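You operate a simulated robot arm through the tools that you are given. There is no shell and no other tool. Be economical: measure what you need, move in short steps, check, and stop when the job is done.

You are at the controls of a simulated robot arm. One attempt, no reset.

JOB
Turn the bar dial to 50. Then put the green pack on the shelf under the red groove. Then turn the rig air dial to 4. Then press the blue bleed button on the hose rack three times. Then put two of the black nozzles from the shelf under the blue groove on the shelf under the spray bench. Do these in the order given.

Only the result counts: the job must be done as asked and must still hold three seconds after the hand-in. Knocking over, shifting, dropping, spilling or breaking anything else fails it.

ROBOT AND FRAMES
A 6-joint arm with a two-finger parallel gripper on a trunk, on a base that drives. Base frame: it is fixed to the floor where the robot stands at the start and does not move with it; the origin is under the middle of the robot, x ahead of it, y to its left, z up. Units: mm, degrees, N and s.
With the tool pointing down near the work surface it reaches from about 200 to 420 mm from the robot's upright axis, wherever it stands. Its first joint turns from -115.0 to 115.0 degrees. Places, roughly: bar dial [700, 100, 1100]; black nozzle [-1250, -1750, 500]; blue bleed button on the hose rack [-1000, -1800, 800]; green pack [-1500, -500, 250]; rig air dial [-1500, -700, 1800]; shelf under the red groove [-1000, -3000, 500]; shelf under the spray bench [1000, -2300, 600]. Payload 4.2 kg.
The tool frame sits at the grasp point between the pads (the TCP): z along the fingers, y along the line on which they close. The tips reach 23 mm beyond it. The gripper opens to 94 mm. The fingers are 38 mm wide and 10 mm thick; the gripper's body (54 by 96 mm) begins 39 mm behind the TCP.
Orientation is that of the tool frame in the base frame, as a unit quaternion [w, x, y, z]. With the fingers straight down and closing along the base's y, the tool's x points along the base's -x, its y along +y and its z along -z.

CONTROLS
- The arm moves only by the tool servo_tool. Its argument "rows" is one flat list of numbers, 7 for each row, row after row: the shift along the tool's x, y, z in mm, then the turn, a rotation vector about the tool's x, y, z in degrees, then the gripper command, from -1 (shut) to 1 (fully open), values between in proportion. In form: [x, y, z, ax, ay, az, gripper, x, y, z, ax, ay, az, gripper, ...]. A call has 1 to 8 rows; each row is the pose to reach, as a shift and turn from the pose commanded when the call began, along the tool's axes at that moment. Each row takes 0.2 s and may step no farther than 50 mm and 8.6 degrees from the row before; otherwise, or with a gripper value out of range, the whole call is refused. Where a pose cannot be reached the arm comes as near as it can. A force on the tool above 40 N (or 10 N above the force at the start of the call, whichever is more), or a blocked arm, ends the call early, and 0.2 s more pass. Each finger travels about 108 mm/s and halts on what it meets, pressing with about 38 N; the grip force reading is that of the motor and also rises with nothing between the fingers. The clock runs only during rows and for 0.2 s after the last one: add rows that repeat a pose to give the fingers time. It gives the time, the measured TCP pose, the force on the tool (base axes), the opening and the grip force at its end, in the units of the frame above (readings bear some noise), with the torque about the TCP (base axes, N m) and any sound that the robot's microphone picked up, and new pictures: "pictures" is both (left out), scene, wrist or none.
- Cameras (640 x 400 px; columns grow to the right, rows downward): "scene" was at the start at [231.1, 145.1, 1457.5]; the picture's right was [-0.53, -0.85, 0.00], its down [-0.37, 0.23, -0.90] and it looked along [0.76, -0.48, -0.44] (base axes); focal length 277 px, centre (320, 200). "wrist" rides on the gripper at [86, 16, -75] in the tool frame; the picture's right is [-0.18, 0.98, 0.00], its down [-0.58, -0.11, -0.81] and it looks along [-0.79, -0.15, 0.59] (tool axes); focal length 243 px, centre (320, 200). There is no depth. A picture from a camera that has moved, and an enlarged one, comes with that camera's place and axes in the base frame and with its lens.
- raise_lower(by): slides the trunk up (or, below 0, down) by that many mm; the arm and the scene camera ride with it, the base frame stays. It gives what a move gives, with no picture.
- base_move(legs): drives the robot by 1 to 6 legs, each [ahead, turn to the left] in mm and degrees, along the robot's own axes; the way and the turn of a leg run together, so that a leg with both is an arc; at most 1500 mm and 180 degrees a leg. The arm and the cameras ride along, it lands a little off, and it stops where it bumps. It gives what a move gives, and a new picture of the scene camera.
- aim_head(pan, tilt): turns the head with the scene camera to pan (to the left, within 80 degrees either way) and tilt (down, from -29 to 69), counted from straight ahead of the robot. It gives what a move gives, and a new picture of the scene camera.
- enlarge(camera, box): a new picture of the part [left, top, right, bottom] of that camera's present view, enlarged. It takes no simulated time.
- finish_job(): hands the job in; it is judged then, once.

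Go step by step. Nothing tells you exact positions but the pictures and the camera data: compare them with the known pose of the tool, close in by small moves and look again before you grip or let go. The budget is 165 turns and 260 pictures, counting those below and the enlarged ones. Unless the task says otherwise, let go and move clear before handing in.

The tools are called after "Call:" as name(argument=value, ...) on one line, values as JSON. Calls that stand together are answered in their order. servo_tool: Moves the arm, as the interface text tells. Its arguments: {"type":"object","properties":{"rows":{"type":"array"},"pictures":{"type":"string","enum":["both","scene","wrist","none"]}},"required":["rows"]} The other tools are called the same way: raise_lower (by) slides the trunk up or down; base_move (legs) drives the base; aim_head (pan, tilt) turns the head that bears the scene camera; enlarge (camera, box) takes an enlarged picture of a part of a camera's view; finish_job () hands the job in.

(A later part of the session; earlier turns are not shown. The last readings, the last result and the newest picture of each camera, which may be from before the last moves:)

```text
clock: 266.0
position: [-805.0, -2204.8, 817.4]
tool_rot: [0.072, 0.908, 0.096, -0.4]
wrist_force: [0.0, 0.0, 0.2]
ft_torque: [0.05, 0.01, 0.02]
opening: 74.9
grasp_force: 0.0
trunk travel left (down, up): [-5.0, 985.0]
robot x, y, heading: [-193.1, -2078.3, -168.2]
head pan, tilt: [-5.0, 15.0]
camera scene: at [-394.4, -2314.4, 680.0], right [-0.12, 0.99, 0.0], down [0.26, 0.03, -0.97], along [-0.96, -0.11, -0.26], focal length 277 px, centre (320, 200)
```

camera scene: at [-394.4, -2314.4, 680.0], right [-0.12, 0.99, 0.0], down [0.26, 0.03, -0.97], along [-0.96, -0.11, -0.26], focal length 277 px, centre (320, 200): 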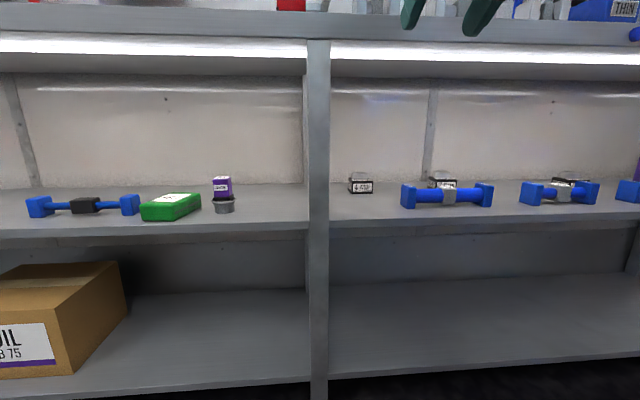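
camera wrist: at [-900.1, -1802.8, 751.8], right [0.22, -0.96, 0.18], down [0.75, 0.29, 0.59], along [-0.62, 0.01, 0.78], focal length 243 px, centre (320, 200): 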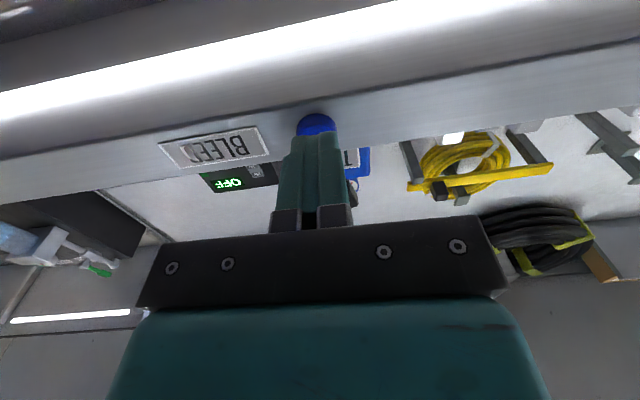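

I'll bring the tool down to about z 620 in front of the shelf while steepening it to about 25° from vertical.

Call:
servo_tool(rows=[33, 0, 23, 0, 0, 0, 0.6, 66, 0, 46, 0, 4, 0, 0.6, 99, 0, 69, 0, 9, 0, 0.6, 132, 0, 92, 0, 15, 0, 0.6, 163, 0, 113, 0, 20, 0, 0.6, 163, 0, 113, 0, 23, 0, 0.6], pictures="both")

```text
clock: 267.4
position: [-778.9, -2207.6, 621.1]
tool_rot: [0.052, 0.97, 0.11, -0.211]
wrist_force: [-0.4, 0.4, 0.6]
ft_torque: [-0.02, -0.01, 0.0]
opening: 75.4
grasp_force: 0.1
trunk travel left (down, up): [-5.0, 985.0]
robot x, y, heading: [-192.8, -2084.0, -168.4]
head pan, tilt: [-5.0, 15.0]
camera scene: at [-394.3, -2314.4, 680.1], right [-0.12, 0.99, 0.0], down [0.26, 0.03, -0.97], along [-0.96, -0.11, -0.26], focal length 277 px, centre (320, 200)
camera wrist: at [-668.4, -2196.9, 654.3], right [0.07, -0.99, 0.13], down [-0.22, 0.11, 0.97], along [-0.97, -0.09, -0.21], focal length 243 px, centre (320, 200)
```

scene: 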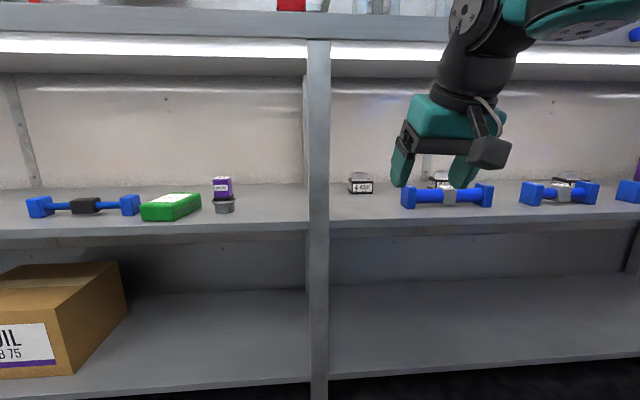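
wrist: 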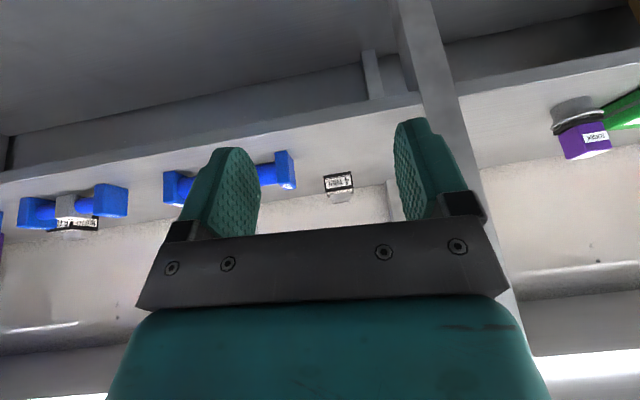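

I'm in line with N1, about 400 mm away. I'll lower to z≈545 to clear the lip and drive in 240 mm.

Call:
servo_tool(rows=[11, 2, 23, 0, 0, 0, 0.6, 22, 4, 46, 0, 0, 0, 0.6, 32, 6, 69, 0, 0, 0, 0.6], pictures="none")

Call:
base_move(legs=[[240, 0]])

Call:
servo_tool(rows=[0, 0, 0, 0, 0, 0, 0.6], pictures="wrist")

```text
clock: 268.2
position: [-778.5, -2216.3, 543.9]
tool_rot: [0.052, 0.97, 0.109, -0.211]
wrist_force: [-1.4, 0.1, -0.3]
ft_torque: [0.01, 0.02, 0.0]
opening: 75.3
grasp_force: 0.1
trunk travel left (down, up): [-5.0, 985.0]
robot x, y, heading: [-189.5, -2078.6, -168.2]
head pan, tilt: [-5.0, 15.0]
```

```text
clock: 269.9
position: [-1013.0, -2266.0, 544.7]
tool_rot: [0.051, 0.97, 0.109, -0.21]
wrist_force: [-0.5, 0.0, 0.4]
ft_torque: [-0.02, -0.01, 0.01]
opening: 75.1
grasp_force: 0.0
trunk travel left (down, up): [-5.0, 985.0]
robot x, y, heading: [-429.1, -2129.9, -168.2]
head pan, tilt: [-5.0, 15.0]
camera scene: at [-629.9, -2363.5, 680.1], right [-0.12, 0.99, 0.0], down [0.26, 0.03, -0.97], along [-0.96, -0.11, -0.26], focal length 277 px, centre (320, 200)
```

scene: 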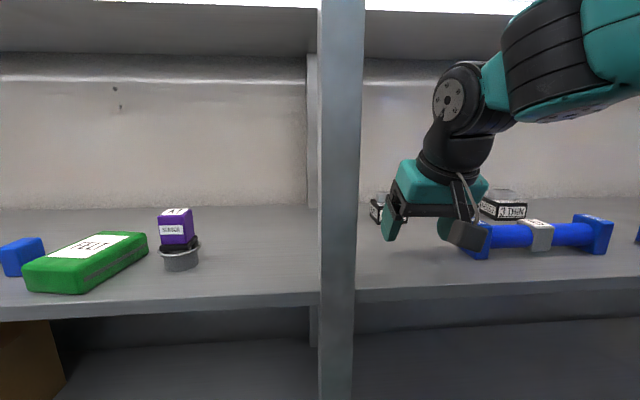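

```text
clock: 270.3
position: [-1012.0, -2267.1, 545.5]
tool_rot: [0.052, 0.97, 0.11, -0.21]
wrist_force: [-0.1, -0.5, -0.4]
ft_torque: [0.02, -0.02, -0.04]
opening: 75.2
grasp_force: 0.1
trunk travel left (down, up): [-5.0, 985.0]
robot x, y, heading: [-428.1, -2127.2, -168.4]
head pan, tilt: [-5.0, 15.0]
camera wrist: at [-901.9, -2254.9, 577.6], right [0.07, -0.99, 0.13], down [-0.22, 0.11, 0.97], along [-0.97, -0.09, -0.21], focal length 243 px, centre (320, 200)
```

wrist: 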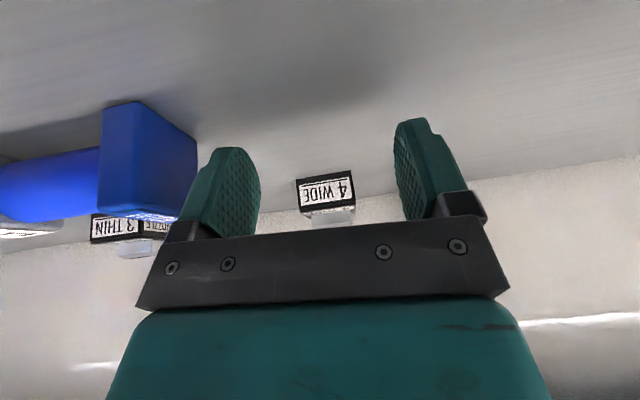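

N1 is ahead and slightly toward the dumbbell side. I'll go forward 85 mm past the dumbbell first, then shift 14 mm and open wider.

Call:
servo_tool(rows=[-36, 0, 17, 0, 0, 0, 0.6, -77, 0, 36, 0, 0, 0, 0.6, -77, -7, 36, 0, 0, 0, 0.8, -77, -14, 36, 0, 0, 0, 0.95, -77, -14, 36, 0, 0, 0, 0.95], pictures="both")

```text
clock: 271.5
position: [-1098.0, -2273.1, 542.5]
tool_rot: [0.051, 0.97, 0.11, -0.21]
wrist_force: [-0.3, 0.0, -0.4]
ft_torque: [0.02, 0.01, -0.02]
opening: 91.6
grasp_force: 0.2
trunk travel left (down, up): [-5.0, 985.0]
robot x, y, heading: [-432.3, -2130.8, -168.4]
head pan, tilt: [-5.0, 15.0]
camera scene: at [-629.9, -2363.5, 680.1], right [-0.12, 0.99, 0.0], down [0.26, 0.03, -0.97], along [-0.96, -0.11, -0.26], focal length 277 px, centre (320, 200)
camera wrist: at [-987.1, -2260.9, 575.3], right [0.07, -0.99, 0.13], down [-0.22, 0.11, 0.97], along [-0.97, -0.1, -0.21], focal length 243 px, centre (320, 200)
```

scene: 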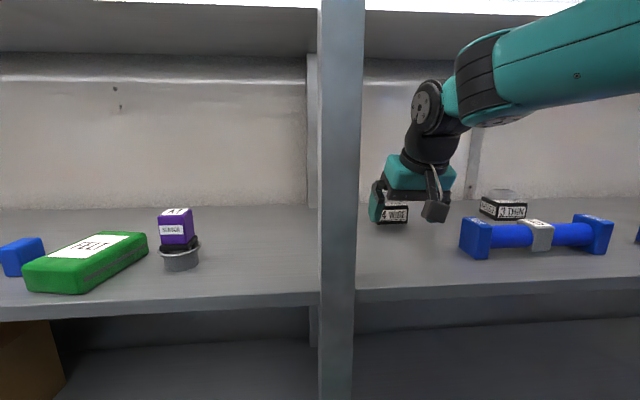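
wrist: 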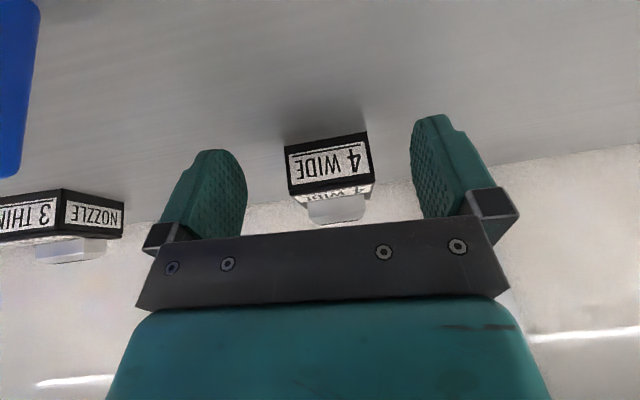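

N1 is 61 mm wide and well aligned between the open fingers. I'll go forward about 66 mm to straddle it, then lower slightly.

Call:
servo_tool(rows=[-20, 0, 9, 0, 0, 0, 0.95, -40, 0, 19, 0, 0, 0, 0.95, -60, 0, 28, 0, 0, 0, 0.95, -57, 0, 35, 0, 0, 0, 0.95, -57, 0, 35, 0, 0, 0, 0.95], pictures="both")

```text
clock: 272.7
position: [-1162.6, -2287.0, 536.3]
tool_rot: [0.051, 0.97, 0.11, -0.21]
wrist_force: [0.8, 0.2, 0.2]
ft_torque: [0.01, 0.01, 0.0]
opening: 91.7
grasp_force: 0.1
trunk travel left (down, up): [-5.0, 985.0]
robot x, y, heading: [-429.2, -2128.3, -168.2]
head pan, tilt: [-5.0, 15.0]
camera scene: at [-629.9, -2363.5, 680.1], right [-0.12, 0.99, 0.0], down [0.26, 0.03, -0.97], along [-0.96, -0.11, -0.26], focal length 277 px, centre (320, 200)
camera wrist: at [-1051.9, -2276.3, 568.6], right [0.07, -0.99, 0.13], down [-0.22, 0.11, 0.97], along [-0.97, -0.09, -0.21], focal length 243 px, centre (320, 200)
```

scene: 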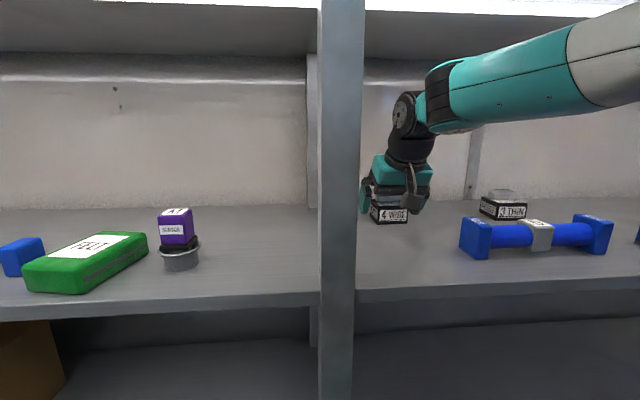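
wrist: 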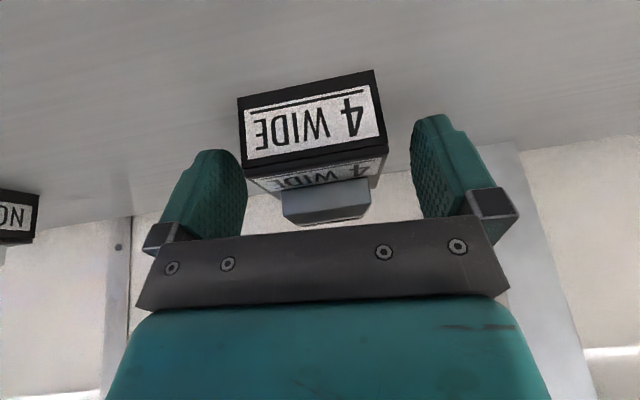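

I'm straddling the nozzle, with the TCP about 14 mm behind its front face. I'll lower 3 mm, close firmly and test-lift.

Call:
servo_tool(rows=[1, 0, 2.5, 0, 0, 0, 0.95, 1, 0, 2.5, 0, 0, 0, 0.3, 1, 0, 2.5, 0, 0, 0, -0.4, 1, 0, 2.5, 0, 0, 0, -1, 1, 0, 2.5, 0, 0, 0, -1], pictures="none")

Call:
servo_tool(rows=[-1, 0, -3, 0, 0, 0, -1, -3, 0, -6, 0, 0, 0, -1, -4, 0, -9, 0, 0, 0, -1, -6, 0, -13, 0, 0, 0, -1], pictures="both")

```text
clock: 273.9
position: [-1162.5, -2288.5, 533.9]
tool_rot: [0.052, 0.97, 0.11, -0.212]
wrist_force: [-1.6, 0.5, 4.3]
ft_torque: [0.17, 0.08, 0.05]
opening: 57.9
grasp_force: 38.2
trunk travel left (down, up): [-5.0, 985.0]
robot x, y, heading: [-431.0, -2129.4, -168.3]
head pan, tilt: [-5.0, 15.0]
```

```text
clock: 274.9
position: [-1162.8, -2287.7, 548.7]
tool_rot: [0.052, 0.97, 0.111, -0.21]
wrist_force: [-0.4, 0.1, -0.9]
ft_torque: [0.01, 0.01, -0.02]
opening: 57.6
grasp_force: 37.5
trunk travel left (down, up): [-5.0, 985.0]
robot x, y, heading: [-433.9, -2128.8, -168.2]
head pan, tilt: [-5.0, 15.0]
camera scene: at [-629.9, -2363.5, 680.1], right [-0.12, 0.99, 0.0], down [0.26, 0.03, -0.97], along [-0.96, -0.11, -0.26], focal length 277 px, centre (320, 200)
camera wrist: at [-1052.5, -2276.2, 580.6], right [0.07, -0.99, 0.13], down [-0.22, 0.11, 0.97], along [-0.97, -0.09, -0.21], focal length 243 px, centre (320, 200)
```

scene: 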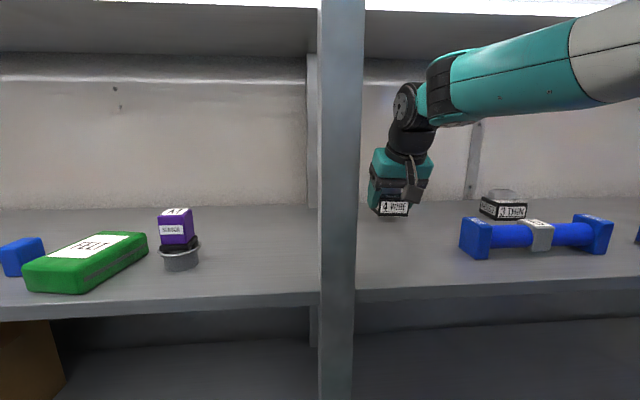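
wrist: 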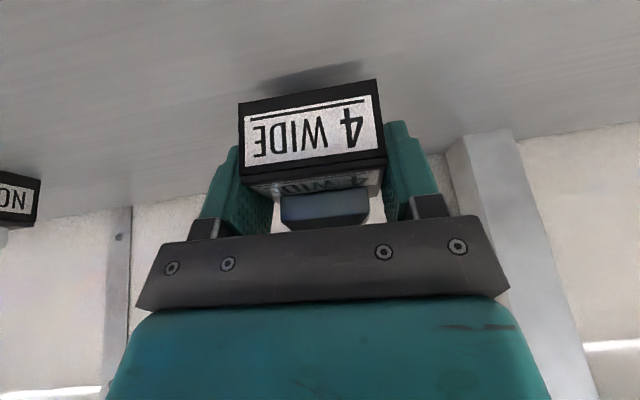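

Held. I'll raise a bit more, shift away from the dumbbell and back out.

Call:
servo_tool(rows=[-3, 5, -7, 0, 0, 0, -1, -5, 10, -11, 0, 0, 0, -1, -5, 14, -11, 0, 0, 0, -1], pictures="none")

Call:
base_move(legs=[[-480, 0]])

```text
clock: 275.7
position: [-1159.6, -2300.7, 561.9]
tool_rot: [0.052, 0.97, 0.11, -0.211]
wrist_force: [0.5, -0.2, -0.7]
ft_torque: [0.0, -0.02, 0.0]
opening: 57.3
grasp_force: 38.3
trunk travel left (down, up): [-5.0, 985.0]
robot x, y, heading: [-429.7, -2130.4, -168.3]
head pan, tilt: [-5.0, 15.0]
```

```text
clock: 278.5
position: [-701.8, -2207.8, 560.2]
tool_rot: [0.053, 0.97, 0.113, -0.21]
wrist_force: [-0.7, 0.2, -0.6]
ft_torque: [-0.01, -0.01, 0.01]
opening: 57.6
grasp_force: 38.3
trunk travel left (down, up): [-5.0, 985.0]
robot x, y, heading: [28.8, -2033.9, -168.0]
head pan, tilt: [-5.0, 15.0]
camera scene: at [-170.7, -2268.1, 680.1], right [-0.12, 0.99, 0.0], down [0.26, 0.03, -0.97], along [-0.96, -0.12, -0.26], focal length 277 px, centre (320, 200)
```

scene: 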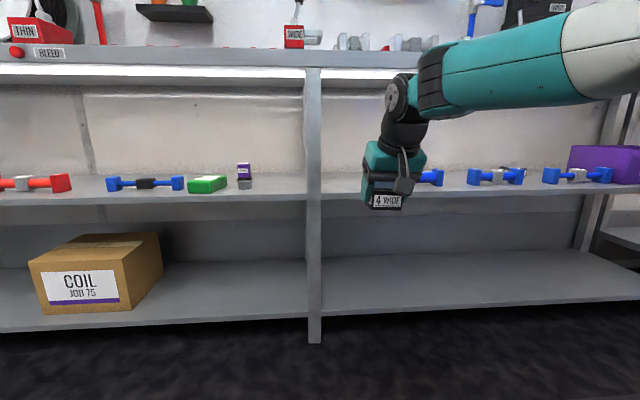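

The nozzle is secure. I'll raise, tuck the arm, move to the aisle centre and turn toward the spray bench.

Call:
raise_lower(by=250)

Call:
servo_tool(rows=[30, 0, -14, 0, 0, 0, -1, 70, 0, -33, 0, 0, 0, -1, 112, 0, -52, 0, 0, 0, -1, 154, 0, -72, 0, 0, 0, -1, 195, 0, -91, 0, 0, 0, -1, 235, 0, -110, 0, 0, 0, -1], pictures="none")

Call:
base_move(legs=[[230, 0], [0, 160]])

Call:
aim_head(pan=0, tilt=22)

```text
clock: 281.1
position: [-700.4, -2208.5, 811.0]
tool_rot: [0.053, 0.97, 0.112, -0.211]
wrist_force: [-0.3, -0.7, -0.3]
ft_torque: [0.0, 0.0, -0.02]
opening: 57.8
grasp_force: 37.7
trunk travel left (down, up): [-255.0, 735.0]
robot x, y, heading: [28.1, -2032.8, -168.1]
head pan, tilt: [-5.0, 15.0]
```

```text
clock: 282.5
position: [-471.8, -2157.4, 810.8]
tool_rot: [0.053, 0.97, 0.114, -0.209]
wrist_force: [0.5, -0.5, -0.7]
ft_torque: [-0.04, 0.01, -0.01]
opening: 57.8
grasp_force: 38.0
out of reach, approached as far as the arm can: row 6
trunk travel left (down, up): [-255.0, 735.0]
robot x, y, heading: [30.0, -2034.2, -167.8]
head pan, tilt: [-5.0, 15.0]
```

```text
clock: 290.9
position: [326.6, -2113.2, 811.6]
tool_rot: [0.215, 0.037, 0.976, 0.019]
wrist_force: [0.0, 0.3, -1.6]
ft_torque: [-0.04, 0.01, 0.01]
opening: 57.7
grasp_force: 37.6
trunk travel left (down, up): [-255.0, 735.0]
robot x, y, heading: [-183.4, -2084.1, -5.5]
head pan, tilt: [-5.0, 15.0]
camera scene: at [75.4, -1918.9, 930.1], right [-0.18, -0.98, 0.0], down [-0.25, 0.05, -0.97], along [0.95, -0.17, -0.26], focal length 277 px, centre (320, 200)
```

scene: 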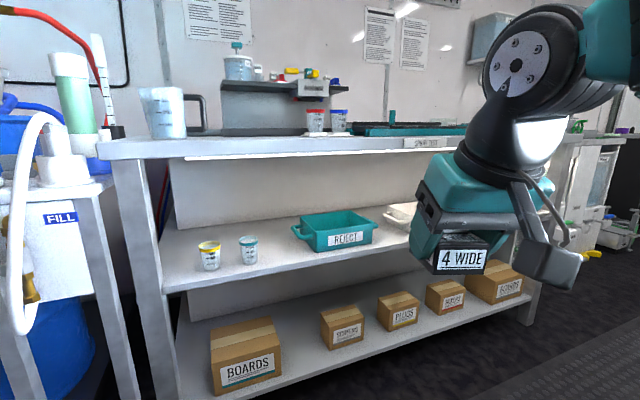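

```text
clock: 291.5
position: [328.4, -2113.1, 810.9]
tool_rot: [0.216, 0.035, 0.976, 0.019]
wrist_force: [-0.6, 0.0, -1.1]
ft_torque: [0.01, 0.01, 0.03]
opening: 57.5
grasp_force: 37.8
trunk travel left (down, up): [-255.0, 735.0]
robot x, y, heading: [-186.8, -2082.5, -5.2]
head pan, tilt: [0.0, 22.0]
camera scene: at [75.9, -1910.8, 918.7], right [-0.09, -1.0, 0.0], down [-0.37, 0.04, -0.93], along [0.92, -0.09, -0.37], focal length 277 px, centre (320, 200)
```

scene: 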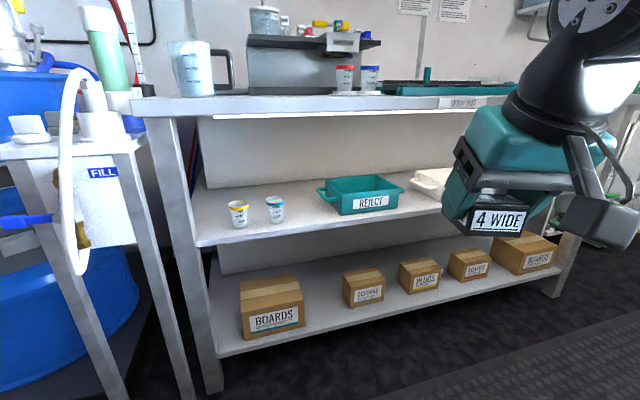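

I see the spray bench with a middle shelf holding cups, the REJECT tray and a white tray. I'll enlarge to find free space and confirm the label.

Call:
enlarge(camera="scene", box=[180, 80, 500, 260])

Call:
raise_lower(by=-240)

Call:
aim_head(pan=0, tilt=10)

```text
2.00 times, centred on (340, 170) of scene
camera zoom: at [75.9, -1910.8, 918.7], right [-0.09, -1.0, 0.0], down [-0.37, 0.04, -0.93], along [0.92, -0.09, -0.37], focal length 553 px, centre (280, 260)
```

zoom: 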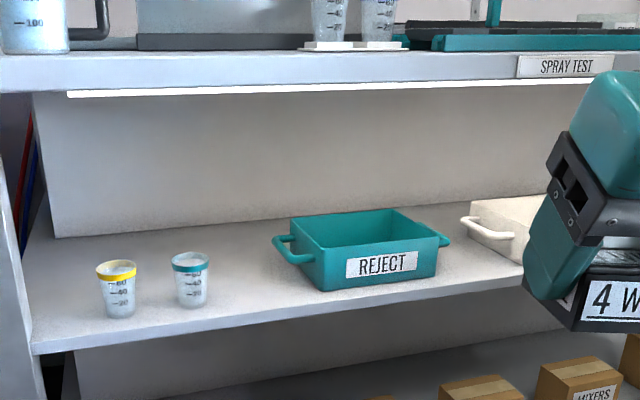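

```text
clock: 294.0
position: [327.6, -2111.2, 570.8]
tool_rot: [0.216, 0.036, 0.976, 0.019]
wrist_force: [-0.6, -0.1, -1.0]
ft_torque: [0.0, 0.0, 0.0]
opening: 57.6
grasp_force: 37.7
trunk travel left (down, up): [-15.0, 975.0]
robot x, y, heading: [-191.1, -2080.8, -5.6]
head pan, tilt: [0.0, 22.0]
```

```text
clock: 294.8
position: [327.7, -2113.0, 570.4]
tool_rot: [0.215, 0.036, 0.976, 0.019]
wrist_force: [0.1, 0.8, -1.4]
ft_torque: [-0.01, 0.0, 0.02]
opening: 57.6
grasp_force: 37.7
trunk travel left (down, up): [-15.0, 975.0]
robot x, y, heading: [-189.0, -2079.0, -5.3]
head pan, tilt: [0.0, 10.0]
camera scene: at [76.0, -1910.8, 698.2], right [-0.09, -1.0, 0.0], down [-0.17, 0.02, -0.98], along [0.98, -0.09, -0.17], focal length 277 px, centre (320, 200)
```

scene: 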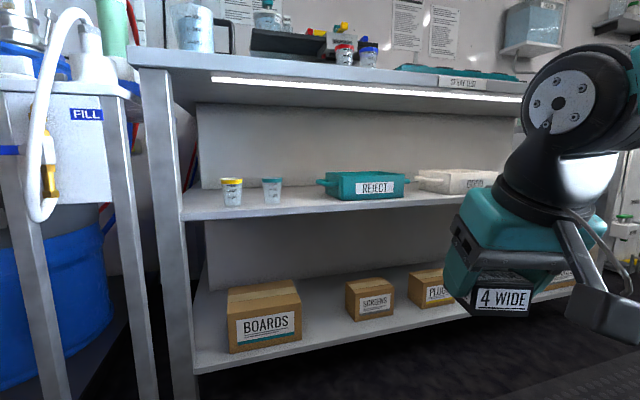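

Shelf is at z≈548; there's a 150 mm free gap between the blue cup and the REJECT tray. The bench is also rotated about 13°. I'll line up with the gap at heading +13.3.

Call:
base_move(legs=[[0, -32], [138, 0], [0, 50.8]])

Call:
servo_tool(rows=[-4, 0, -9, 0, 0, 0, -1, -8, 0, -18, 0, 0, 0, -1, -12, 0, -30, 0, 0, 0, -1], pictures="both")

```text
clock: 299.9
position: [423.3, -2036.8, 571.1]
tool_rot: [0.21, -0.118, 0.969, 0.053]
wrist_force: [-0.6, 0.1, -0.4]
ft_torque: [0.02, 0.0, -0.01]
opening: 57.6
grasp_force: 38.3
trunk travel left (down, up): [-15.0, 975.0]
robot x, y, heading: [-76.6, -2162.9, 12.7]
head pan, tilt: [0.0, 10.0]
camera scene: at [120.0, -1923.1, 698.2], right [0.22, -0.98, 0.0], down [-0.17, -0.04, -0.98], along [0.96, 0.22, -0.17], focal length 277 px, centre (320, 200)
```

scene: 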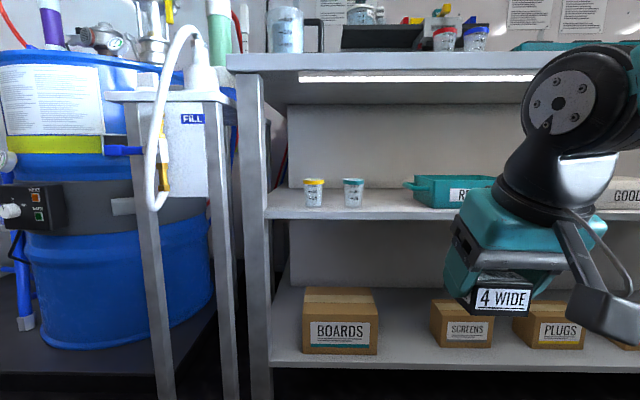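

```text
clock: 300.7
position: [423.4, -2034.6, 603.5]
tool_rot: [0.21, -0.119, 0.969, 0.053]
wrist_force: [-0.1, 0.5, -1.6]
ft_torque: [-0.01, 0.01, 0.04]
opening: 57.7
grasp_force: 38.5
out of reach, approached as far as the arm can: row 3
trunk travel left (down, up): [-15.0, 975.0]
robot x, y, heading: [-78.6, -2164.5, 12.9]
head pan, tilt: [0.0, 10.0]
camera scene: at [120.0, -1923.1, 698.2], right [0.22, -0.98, 0.0], down [-0.17, -0.04, -0.98], along [0.96, 0.22, -0.17], focal length 277 px, centre (320, 200)
camera wrist: at [313.1, -2050.1, 636.6], right [-0.09, 0.99, 0.13], down [0.23, -0.11, 0.97], along [0.97, 0.11, -0.21], focal length 243 px, centre (320, 200)
```

scene: 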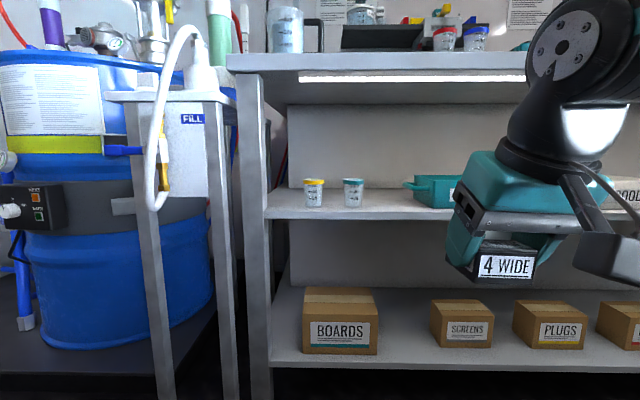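
wrist: 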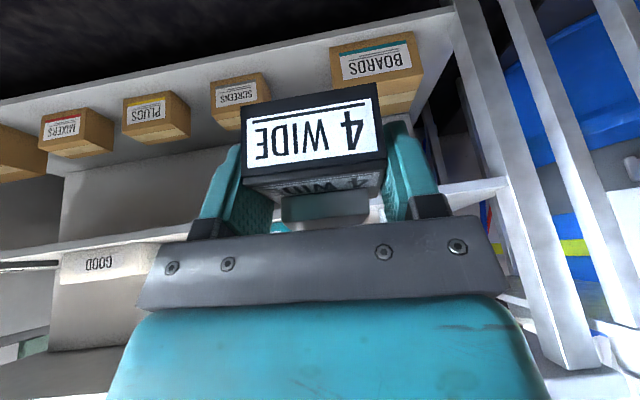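

Near the front edge, the space between the cup and the tray body is about 184 mm — enough for both nozzles side by side. I'll extend the arm to z≈625 and line up.

Call:
servo_tool(rows=[-36, 6, 10, 0, 0, 0, -1, -72, 12, 19, 0, 0, 0, -1, -108, 17, 28, 0, 0, 0, -1], pictures="none")

Call:
base_move(legs=[[150, 0]])

Call:
servo_tool(rows=[0, 0, 0, 0, 0, 0, -1], pictures="wrist")

```text
clock: 301.5
position: [527.3, -1994.4, 623.1]
tool_rot: [0.21, -0.119, 0.969, 0.054]
wrist_force: [-0.6, -0.1, -0.6]
ft_torque: [0.01, 0.02, 0.02]
opening: 58.0
grasp_force: 38.0
trunk travel left (down, up): [-15.0, 975.0]
robot x, y, heading: [-76.9, -2167.2, 13.1]
head pan, tilt: [0.0, 10.0]
```

```text
clock: 302.9
position: [675.7, -1959.2, 623.4]
tool_rot: [0.21, -0.119, 0.969, 0.054]
wrist_force: [-0.7, 0.2, -0.8]
ft_torque: [-0.03, 0.02, 0.04]
opening: 57.7
grasp_force: 38.1
trunk travel left (down, up): [-15.0, 975.0]
robot x, y, heading: [69.0, -2134.5, 12.8]
head pan, tilt: [0.0, 10.0]
camera scene: at [270.3, -1888.9, 698.2], right [0.22, -0.98, 0.0], down [-0.17, -0.04, -0.98], along [0.96, 0.22, -0.17], focal length 277 px, centre (320, 200)
```

scene: 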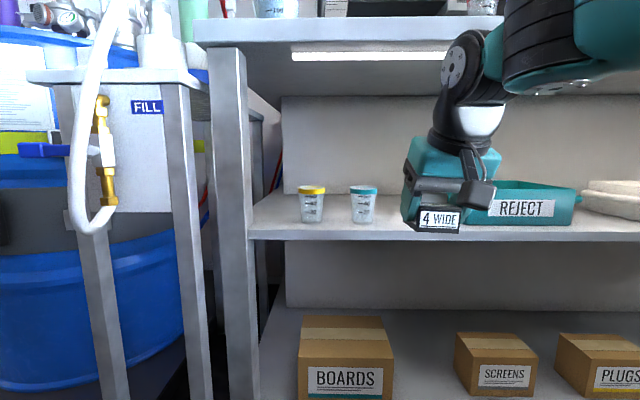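

```text
clock: 303.3
position: [676.6, -1958.9, 622.2]
tool_rot: [0.209, -0.119, 0.969, 0.054]
wrist_force: [0.7, 0.1, -1.7]
ft_torque: [-0.01, 0.0, 0.03]
opening: 57.6
grasp_force: 38.3
trunk travel left (down, up): [-15.0, 975.0]
robot x, y, heading: [75.1, -2133.0, 13.0]
head pan, tilt: [0.0, 10.0]
camera wrist: at [567.0, -1973.4, 654.7], right [-0.09, 0.99, 0.13], down [0.22, -0.11, 0.97], along [0.97, 0.11, -0.21], focal length 243 px, centre (320, 200)
```

wrist: 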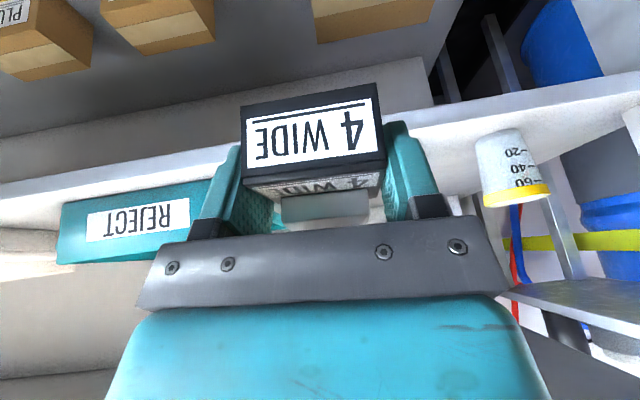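

Shelf z≈546. The target for the first nozzle is 142 mm ahead and 12 mm right. I'll move there at this height.

Call:
servo_tool(rows=[-32, -3, 15, 0, 0, 0, -1, -64, -6, 30, 0, 0, 0, -1, -97, -9, 45, 0, 0, 0, -1, -129, -12, 60, 0, 0, 0, -1], pictures="both")

```text
clock: 304.3
position: [818.1, -1933.0, 622.9]
tool_rot: [0.211, -0.118, 0.969, 0.053]
wrist_force: [0.1, -0.4, -0.7]
ft_torque: [0.02, -0.01, 0.02]
opening: 57.7
grasp_force: 37.5
trunk travel left (down, up): [-15.0, 975.0]
robot x, y, heading: [72.5, -2131.2, 13.0]
head pan, tilt: [0.0, 10.0]
camera scene: at [270.2, -1889.0, 698.3], right [0.22, -0.98, 0.0], down [-0.17, -0.04, -0.98], along [0.96, 0.22, -0.17], focal length 277 px, centre (320, 200)
camera wrist: at [708.3, -1946.9, 654.2], right [-0.09, 0.99, 0.13], down [0.22, -0.11, 0.97], along [0.97, 0.11, -0.21], focal length 243 px, centre (320, 200)
```

scene: 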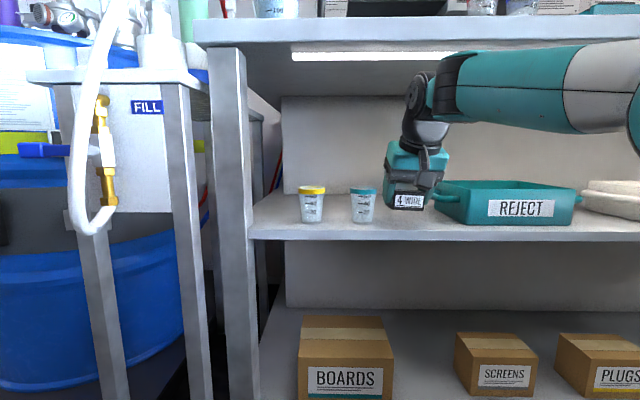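
wrist: 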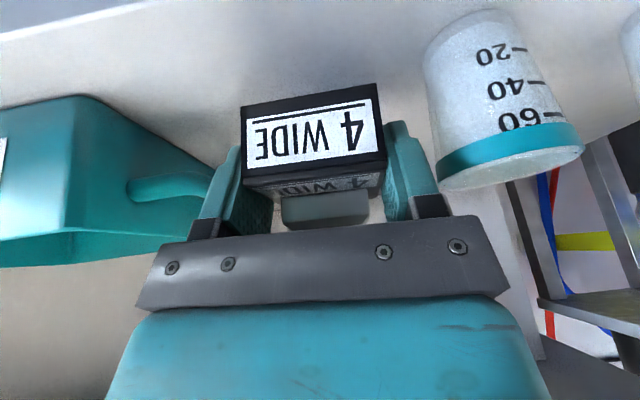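

There's clearance to the cup and tray. I'll shift 6 mm right and lower toward the shelf.

Call:
servo_tool(rows=[6, -6, 13, 0, 0, 0, -1, 12.7, -6, 27, 0, 0, 0, -1, 14.8, -6, 31.7, 0, 0, 0, -1, 14.8, -6, 31.7, 0, 0, 0, -1], pictures="scene")

```text
clock: 305.3
position: [820.0, -1937.2, 589.7]
tool_rot: [0.214, -0.119, 0.968, 0.055]
wrist_force: [-0.6, 1.8, 34.9]
ft_torque: [-0.99, -0.31, 0.02]
opening: 57.9
grasp_force: 37.4
trunk travel left (down, up): [-15.0, 975.0]
robot x, y, heading: [72.8, -2131.4, 12.7]
head pan, tilt: [0.0, 10.0]
camera scene: at [269.6, -1889.0, 698.9], right [0.22, -0.98, 0.0], down [-0.17, -0.04, -0.98], along [0.96, 0.22, -0.17], focal length 277 px, centre (320, 200)
```

scene: 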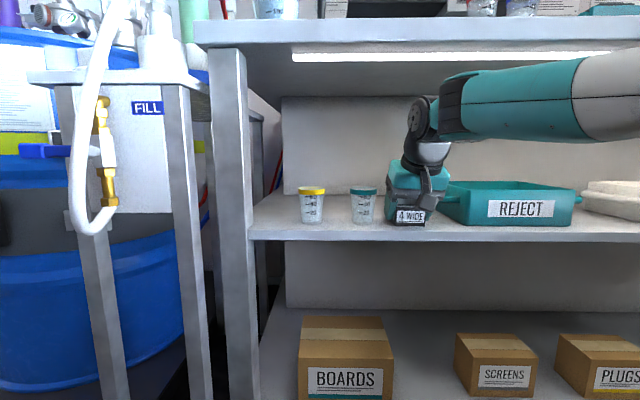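

Contact with the shelf. I'll back off about 1.5 mm and open to about 72 mm.

Call:
servo_tool(rows=[-0.6, 0, -1.4, 0, 0, 0, -1, -0.6, 0, -1.4, 0, 0, 0, 0.3, -0.6, 0, -1.4, 0, 0, 0, 0.5, -0.6, 0, -1.4, 0, 0, 0, 0.5], pictures="wrist")

```text
clock: 306.3
position: [819.6, -1935.5, 591.0]
tool_rot: [0.212, -0.12, 0.968, 0.054]
wrist_force: [-7.7, 21.7, 31.4]
ft_torque: [-0.39, 0.23, -0.09]
opening: 60.3
grasp_force: 0.0
trunk travel left (down, up): [-15.0, 975.0]
robot x, y, heading: [74.3, -2128.9, 12.8]
head pan, tilt: [0.0, 10.0]
camera wrist: at [709.8, -1950.8, 622.2], right [-0.09, 0.99, 0.13], down [0.22, -0.11, 0.97], along [0.97, 0.12, -0.21], focal length 243 px, centre (320, 200)
```

wrist: 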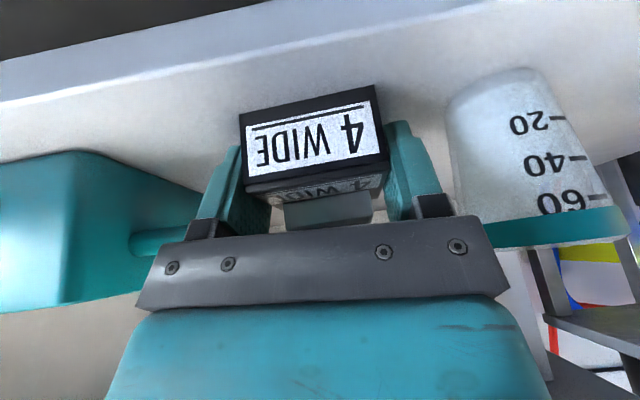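

The gripper body is resting on the tray's handle, so the nozzle may not be down yet. I'll re-close, lift, and move away from the tray.

Call:
servo_tool(rows=[0, 0, 0, 0, 0, 0, -1, 0, 0, 0, 0, 0, 0, -1, 0, 0, 0, 0, 0, 0, -1, -8, 4, -18, 0, 0, 0, -1, -17, 4, -36, 0, 0, 0, -1], pictures="both")

```text
clock: 307.5
position: [819.0, -1935.7, 626.0]
tool_rot: [0.209, -0.118, 0.969, 0.052]
wrist_force: [-0.1, 0.0, -1.5]
ft_torque: [-0.05, 0.0, -0.03]
opening: 57.7
grasp_force: 37.9
trunk travel left (down, up): [-15.0, 975.0]
robot x, y, heading: [71.7, -2133.8, 12.6]
head pan, tilt: [0.0, 10.0]
camera scene: at [270.4, -1888.9, 698.0], right [0.22, -0.98, 0.0], down [-0.17, -0.04, -0.98], along [0.96, 0.22, -0.17], focal length 277 px, centre (320, 200)
camera wrist: at [709.2, -1949.9, 658.6], right [-0.08, 0.99, 0.13], down [0.23, -0.11, 0.97], along [0.97, 0.11, -0.21], focal length 243 px, centre (320, 200)
```

scene: 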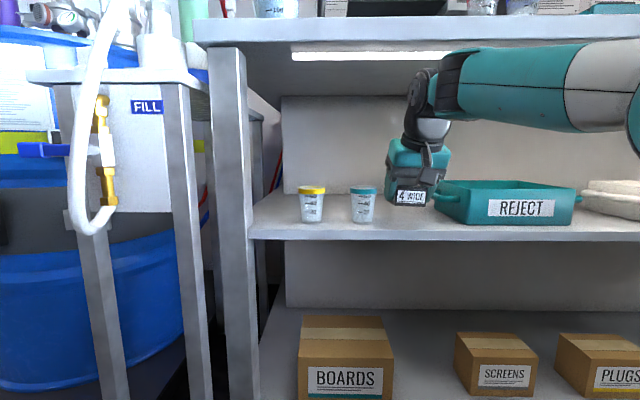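
wrist: 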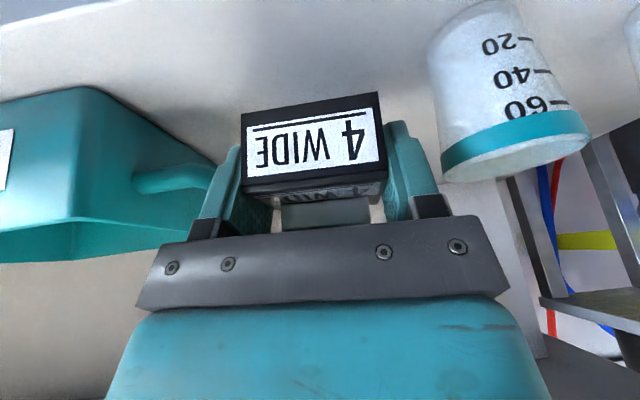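

The nozzle is re-gripped and the tray looks unmoved, but the gap here is tight (about 100 mm). I'll back off and look for a roomier spot further along the shelf.

Call:
base_move(legs=[[-330, 0]])

Call:
raise_lower(by=200)

Call:
aim_head(pan=-45, tilt=15)

Call:
aim_head(pan=10, tilt=20)

```text
clock: 309.7
position: [500.4, -2010.5, 625.8]
tool_rot: [0.21, -0.116, 0.969, 0.053]
wrist_force: [0.2, -0.3, -1.0]
ft_torque: [0.0, 0.01, 0.0]
opening: 57.6
grasp_force: 38.6
trunk travel left (down, up): [-15.0, 975.0]
robot x, y, heading: [-246.4, -2206.6, 12.7]
head pan, tilt: [0.0, 10.0]
camera scene: at [-46.8, -1961.3, 698.2], right [0.22, -0.98, 0.0], down [-0.17, -0.04, -0.98], along [0.96, 0.21, -0.17], focal length 277 px, centre (320, 200)
```

scene: 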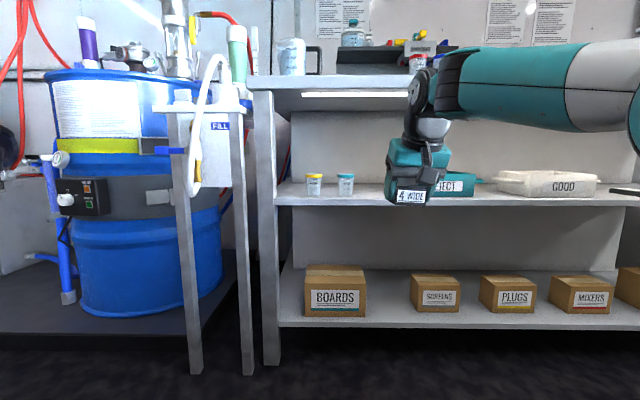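

```text
clock: 311.9
position: [502.3, -2010.4, 827.3]
tool_rot: [0.209, -0.116, 0.97, 0.053]
wrist_force: [-0.2, 1.0, -0.9]
ft_torque: [-0.06, 0.01, 0.0]
opening: 57.8
grasp_force: 38.2
trunk travel left (down, up): [-215.0, 775.0]
robot x, y, heading: [-243.1, -2205.3, 12.6]
head pan, tilt: [0.0, 10.0]
```

```text
clock: 313.0
position: [501.3, -2009.3, 827.7]
tool_rot: [0.209, -0.116, 0.97, 0.053]
wrist_force: [0.0, 0.8, -0.2]
ft_torque: [0.0, 0.05, 0.0]
opening: 58.0
grasp_force: 38.0
trunk travel left (down, up): [-215.0, 775.0]
robot x, y, heading: [-245.8, -2203.9, 12.7]
head pan, tilt: [-45.0, 15.0]
camera scene: at [-58.7, -2031.6, 890.1], right [-0.54, -0.84, 0.0], down [-0.22, 0.14, -0.97], along [0.82, -0.52, -0.26], focal length 277 px, centre (320, 200)
```

scene: 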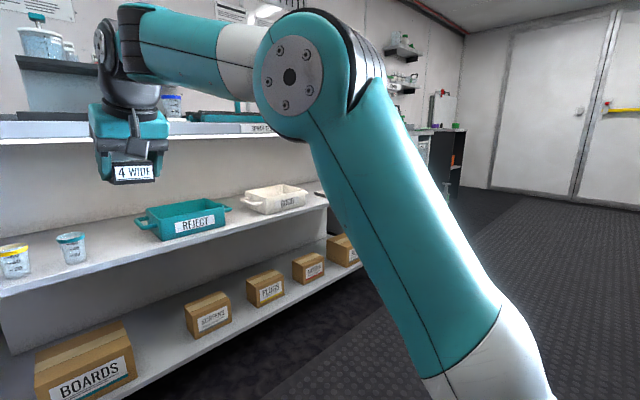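

```text
clock: 314.2
position: [500.9, -2011.3, 826.8]
tool_rot: [0.209, -0.117, 0.969, 0.053]
wrist_force: [-0.2, -0.1, -1.3]
ft_torque: [-0.01, 0.02, 0.01]
opening: 58.1
grasp_force: 38.4
trunk travel left (down, up): [-215.0, 775.0]
robot x, y, heading: [-248.8, -2202.4, 12.7]
head pan, tilt: [10.0, 20.0]
camera scene: at [-51.6, -1945.9, 881.9], right [0.38, -0.92, 0.0], down [-0.32, -0.13, -0.94], along [0.87, 0.36, -0.34], focal length 277 px, centre (320, 200)
```

scene: 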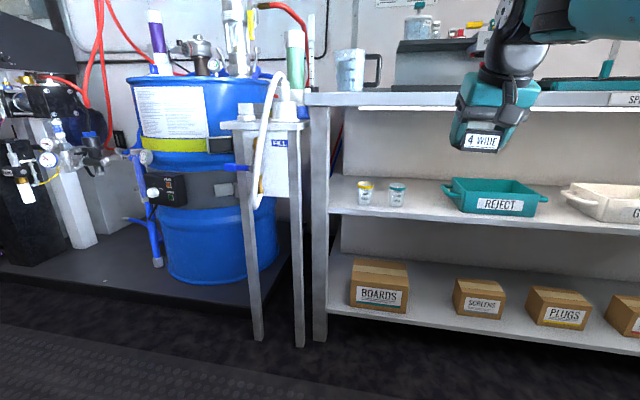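

No better spot exists, but the cups sit deeper than the front strip. I'll place both nozzles along the front: #1 about 18 mm further left of the last try, and #2 in front of the cups. Going back in.

Call:
raise_lower(by=-200)

Call:
base_move(legs=[[318, 0]])

Call:
servo_tool(rows=[2, 9, 4, 0, 0, 0, -1, 4, 18, 8, 0, 0, 0, -1, 4, 18, 8, 0, 0, 0, -1], pictures="both")

```text
clock: 316.4
position: [501.7, -2010.2, 628.0]
tool_rot: [0.21, -0.118, 0.969, 0.054]
wrist_force: [0.5, -0.2, -0.9]
ft_torque: [0.02, 0.01, -0.03]
opening: 57.8
grasp_force: 37.6
trunk travel left (down, up): [-15.0, 975.0]
robot x, y, heading: [-246.3, -2205.4, 12.4]
head pan, tilt: [10.0, 20.0]
```

```text
clock: 318.5
position: [805.7, -1946.1, 627.2]
tool_rot: [0.211, -0.116, 0.969, 0.053]
wrist_force: [-0.3, 0.0, -0.9]
ft_torque: [-0.02, 0.03, 0.0]
opening: 58.0
grasp_force: 38.7
trunk travel left (down, up): [-15.0, 975.0]
robot x, y, heading: [62.3, -2136.8, 12.7]
head pan, tilt: [10.0, 20.0]
camera scene: at [252.9, -1879.1, 681.9], right [0.38, -0.92, 0.0], down [-0.32, -0.13, -0.94], along [0.87, 0.36, -0.34], focal length 277 px, centre (320, 200)
```

scene: 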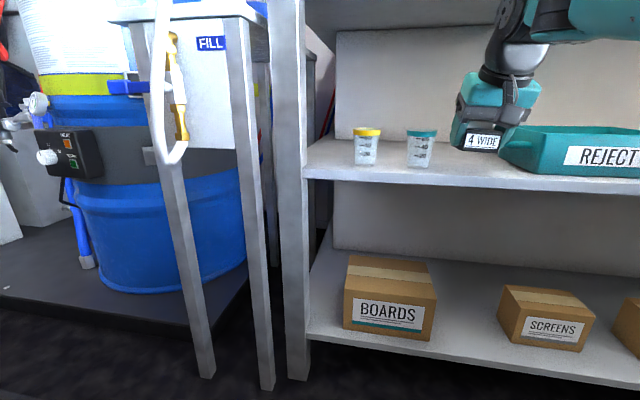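

```text
clock: 319.3
position: [801.5, -1926.6, 619.7]
tool_rot: [0.209, -0.116, 0.97, 0.053]
wrist_force: [0.6, -0.2, -1.7]
ft_torque: [0.01, 0.02, 0.01]
opening: 57.8
grasp_force: 37.9
trunk travel left (down, up): [-15.0, 975.0]
robot x, y, heading: [58.3, -2137.0, 12.2]
head pan, tilt: [10.0, 20.0]
camera scene: at [252.9, -1879.1, 681.9], right [0.38, -0.92, 0.0], down [-0.32, -0.13, -0.94], along [0.87, 0.36, -0.34], focal length 277 px, centre (320, 200)
camera wrist: at [691.0, -1940.4, 652.0], right [-0.08, 0.99, 0.13], down [0.22, -0.11, 0.97], along [0.97, 0.11, -0.21], focal length 243 px, centre (320, 200)
```

scene: 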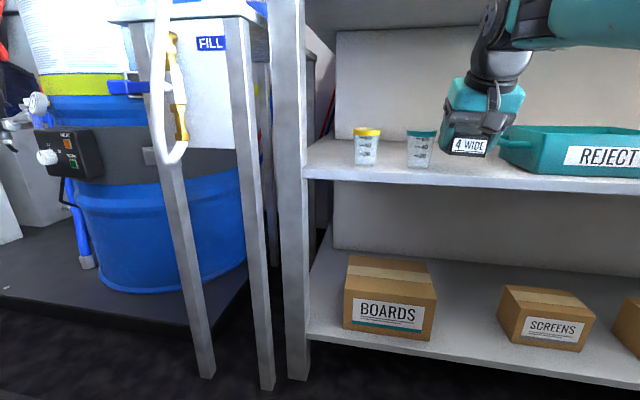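
wrist: 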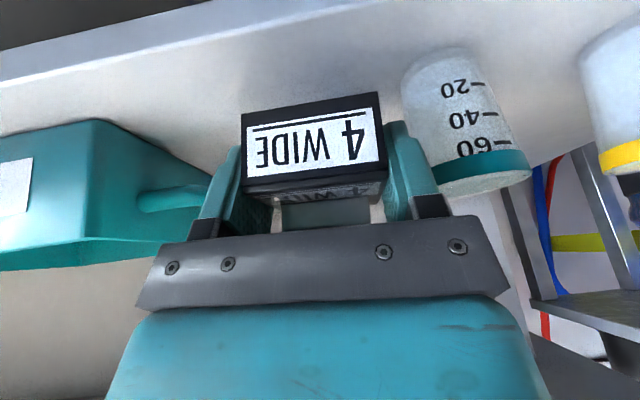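

The nozzle front is roughly at the shelf edge. I'll go 10 mm forward and lower in stages.

Call:
servo_tool(rows=[-9, 0, 4, 0, 0, 0, -1, -3, 0, 17, 0, 0, 0, -1, 3, 0, 30, 0, 0, 0, -1, 3, 0, 30, 0, 0, 0, -1], pictures="wrist")

```text
clock: 320.3
position: [808.8, -1922.8, 590.8]
tool_rot: [0.209, -0.115, 0.97, 0.052]
wrist_force: [0.7, -0.2, -1.2]
ft_torque: [-0.06, -0.01, 0.02]
opening: 57.7
grasp_force: 38.1
trunk travel left (down, up): [-15.0, 975.0]
robot x, y, heading: [56.7, -2138.7, 12.4]
head pan, tilt: [10.0, 20.0]
camera wrist: at [700.2, -1936.0, 623.3], right [-0.08, 0.99, 0.13], down [0.22, -0.11, 0.97], along [0.97, 0.11, -0.21], focal length 243 px, centre (320, 200)
```

wrist: 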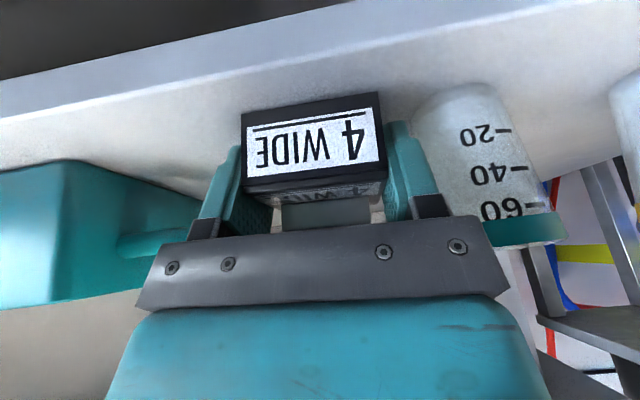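

Call:
servo_tool(rows=[2.1, 0, 4.5, 0, 0, 0, -1, 4.2, 0, 9, 0, 0, 0, -1, 5.5, 0, 12, 0, 0, 0, -1, 5.5, 0, 12, 0, 0, 0, -1], pictures="none")

```text
clock: 320.9
position: [808.9, -1923.3, 590.7]
tool_rot: [0.219, -0.115, 0.967, 0.056]
wrist_force: [-3.8, -0.9, 13.9]
ft_torque: [-0.43, 0.23, -0.19]
opening: 57.9
grasp_force: 38.0
trunk travel left (down, up): [-15.0, 975.0]
robot x, y, heading: [60.0, -2136.6, 12.4]
head pan, tilt: [10.0, 20.0]
stopped in row 3: the force on the tool passed its limit (the readings are from after the stop); the commanded pose is now the measured one
```

The contact point is the nozzle's own front-right corner on the shelf, so it's down. I'll release gently to about 68 mm.

Call:
servo_tool(rows=[0, 0, 1, 0, 0, 0, -0.2, 0, 0, 1, 0, 0, 0, 0.35, 0, 0, 1, 0, 0, 0, 0.45, 0, 0, 1, 0, 0, 0, 0.45], pictures="both")

```text
clock: 321.9
position: [809.8, -1920.2, 591.2]
tool_rot: [0.22, -0.116, 0.967, 0.056]
wrist_force: [-10.9, 10.0, 35.0]
ft_torque: [-0.94, 0.24, -0.08]
opening: 62.0
grasp_force: 0.1
trunk travel left (down, up): [-15.0, 975.0]
robot x, y, heading: [58.8, -2142.2, 12.3]
head pan, tilt: [10.0, 20.0]
camera scene: at [251.9, -1879.0, 682.4], right [0.38, -0.92, 0.0], down [-0.31, -0.13, -0.94], along [0.87, 0.36, -0.34], focal length 277 px, centre (320, 200)
camera wrist: at [699.3, -1934.8, 620.7], right [-0.08, 0.99, 0.14], down [0.21, -0.12, 0.97], along [0.97, 0.11, -0.19], focal length 243 px, centre (320, 200)
```

scene: 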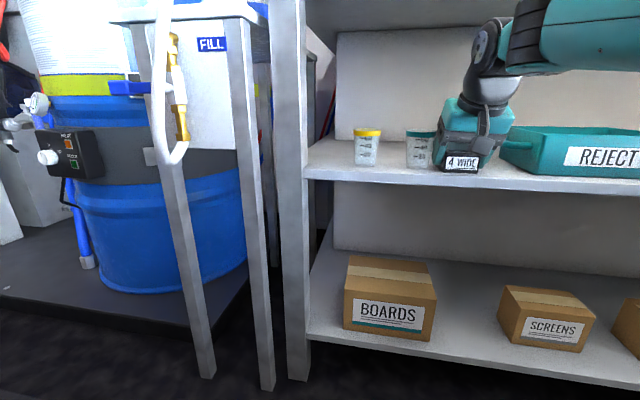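
wrist: 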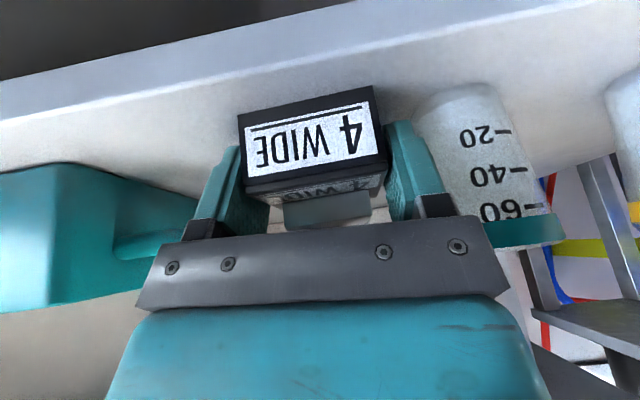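

The right fingertip itself is pressing on the shelf and friction is blocking the opening. I'll raise 3 mm and open.

Call:
servo_tool(rows=[-1.2, 0, -2.7, 0, 0, 0, 0.45, -1.8, 0, -4, 0, 0, 0, 0.45, -1.8, 0, -4, 0, 0, 0, 0.45], pictures="wrist")

```text
clock: 322.7
position: [808.9, -1922.4, 590.4]
tool_rot: [0.215, -0.114, 0.968, 0.054]
wrist_force: [-1.3, 9.1, 9.1]
ft_torque: [-0.05, 0.03, -0.04]
opening: 64.2
grasp_force: 0.0
trunk travel left (down, up): [-15.0, 975.0]
robot x, y, heading: [58.0, -2136.2, 12.3]
head pan, tilt: [10.0, 20.0]
camera wrist: at [699.3, -1936.4, 621.8], right [-0.08, 0.99, 0.13], down [0.21, -0.11, 0.97], along [0.97, 0.1, -0.2], focal length 243 px, centre (320, 200)
```

wrist: 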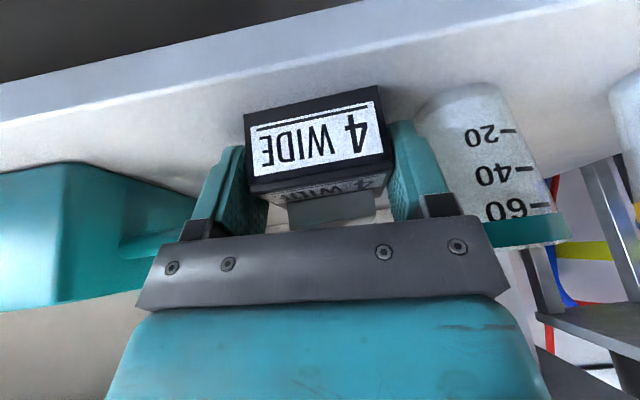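

Call:
servo_tool(rows=[-1.3, 0, -2.8, 0, 0, 0, 0.5, -1.8, 2, -4, 0, 0, 0, 0.55, -1.8, 2, -4, 0, 0, 0, 0.55], pictures="wrist")

```text
clock: 323.5
position: [809.7, -1921.0, 597.2]
tool_rot: [0.216, -0.114, 0.968, 0.055]
wrist_force: [0.0, -0.5, -0.3]
ft_torque: [0.02, -0.02, 0.02]
opening: 72.9
grasp_force: 0.0
trunk travel left (down, up): [-15.0, 975.0]
robot x, y, heading: [59.8, -2133.2, 12.2]
head pan, tilt: [10.0, 20.0]
camera wrist: at [699.5, -1934.6, 627.2], right [-0.08, 0.99, 0.13], down [0.21, -0.12, 0.97], along [0.97, 0.11, -0.2], focal length 243 px, centre (320, 200)
```

wrist: 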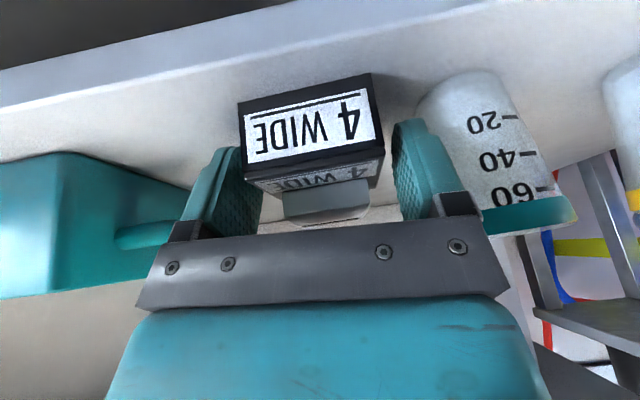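

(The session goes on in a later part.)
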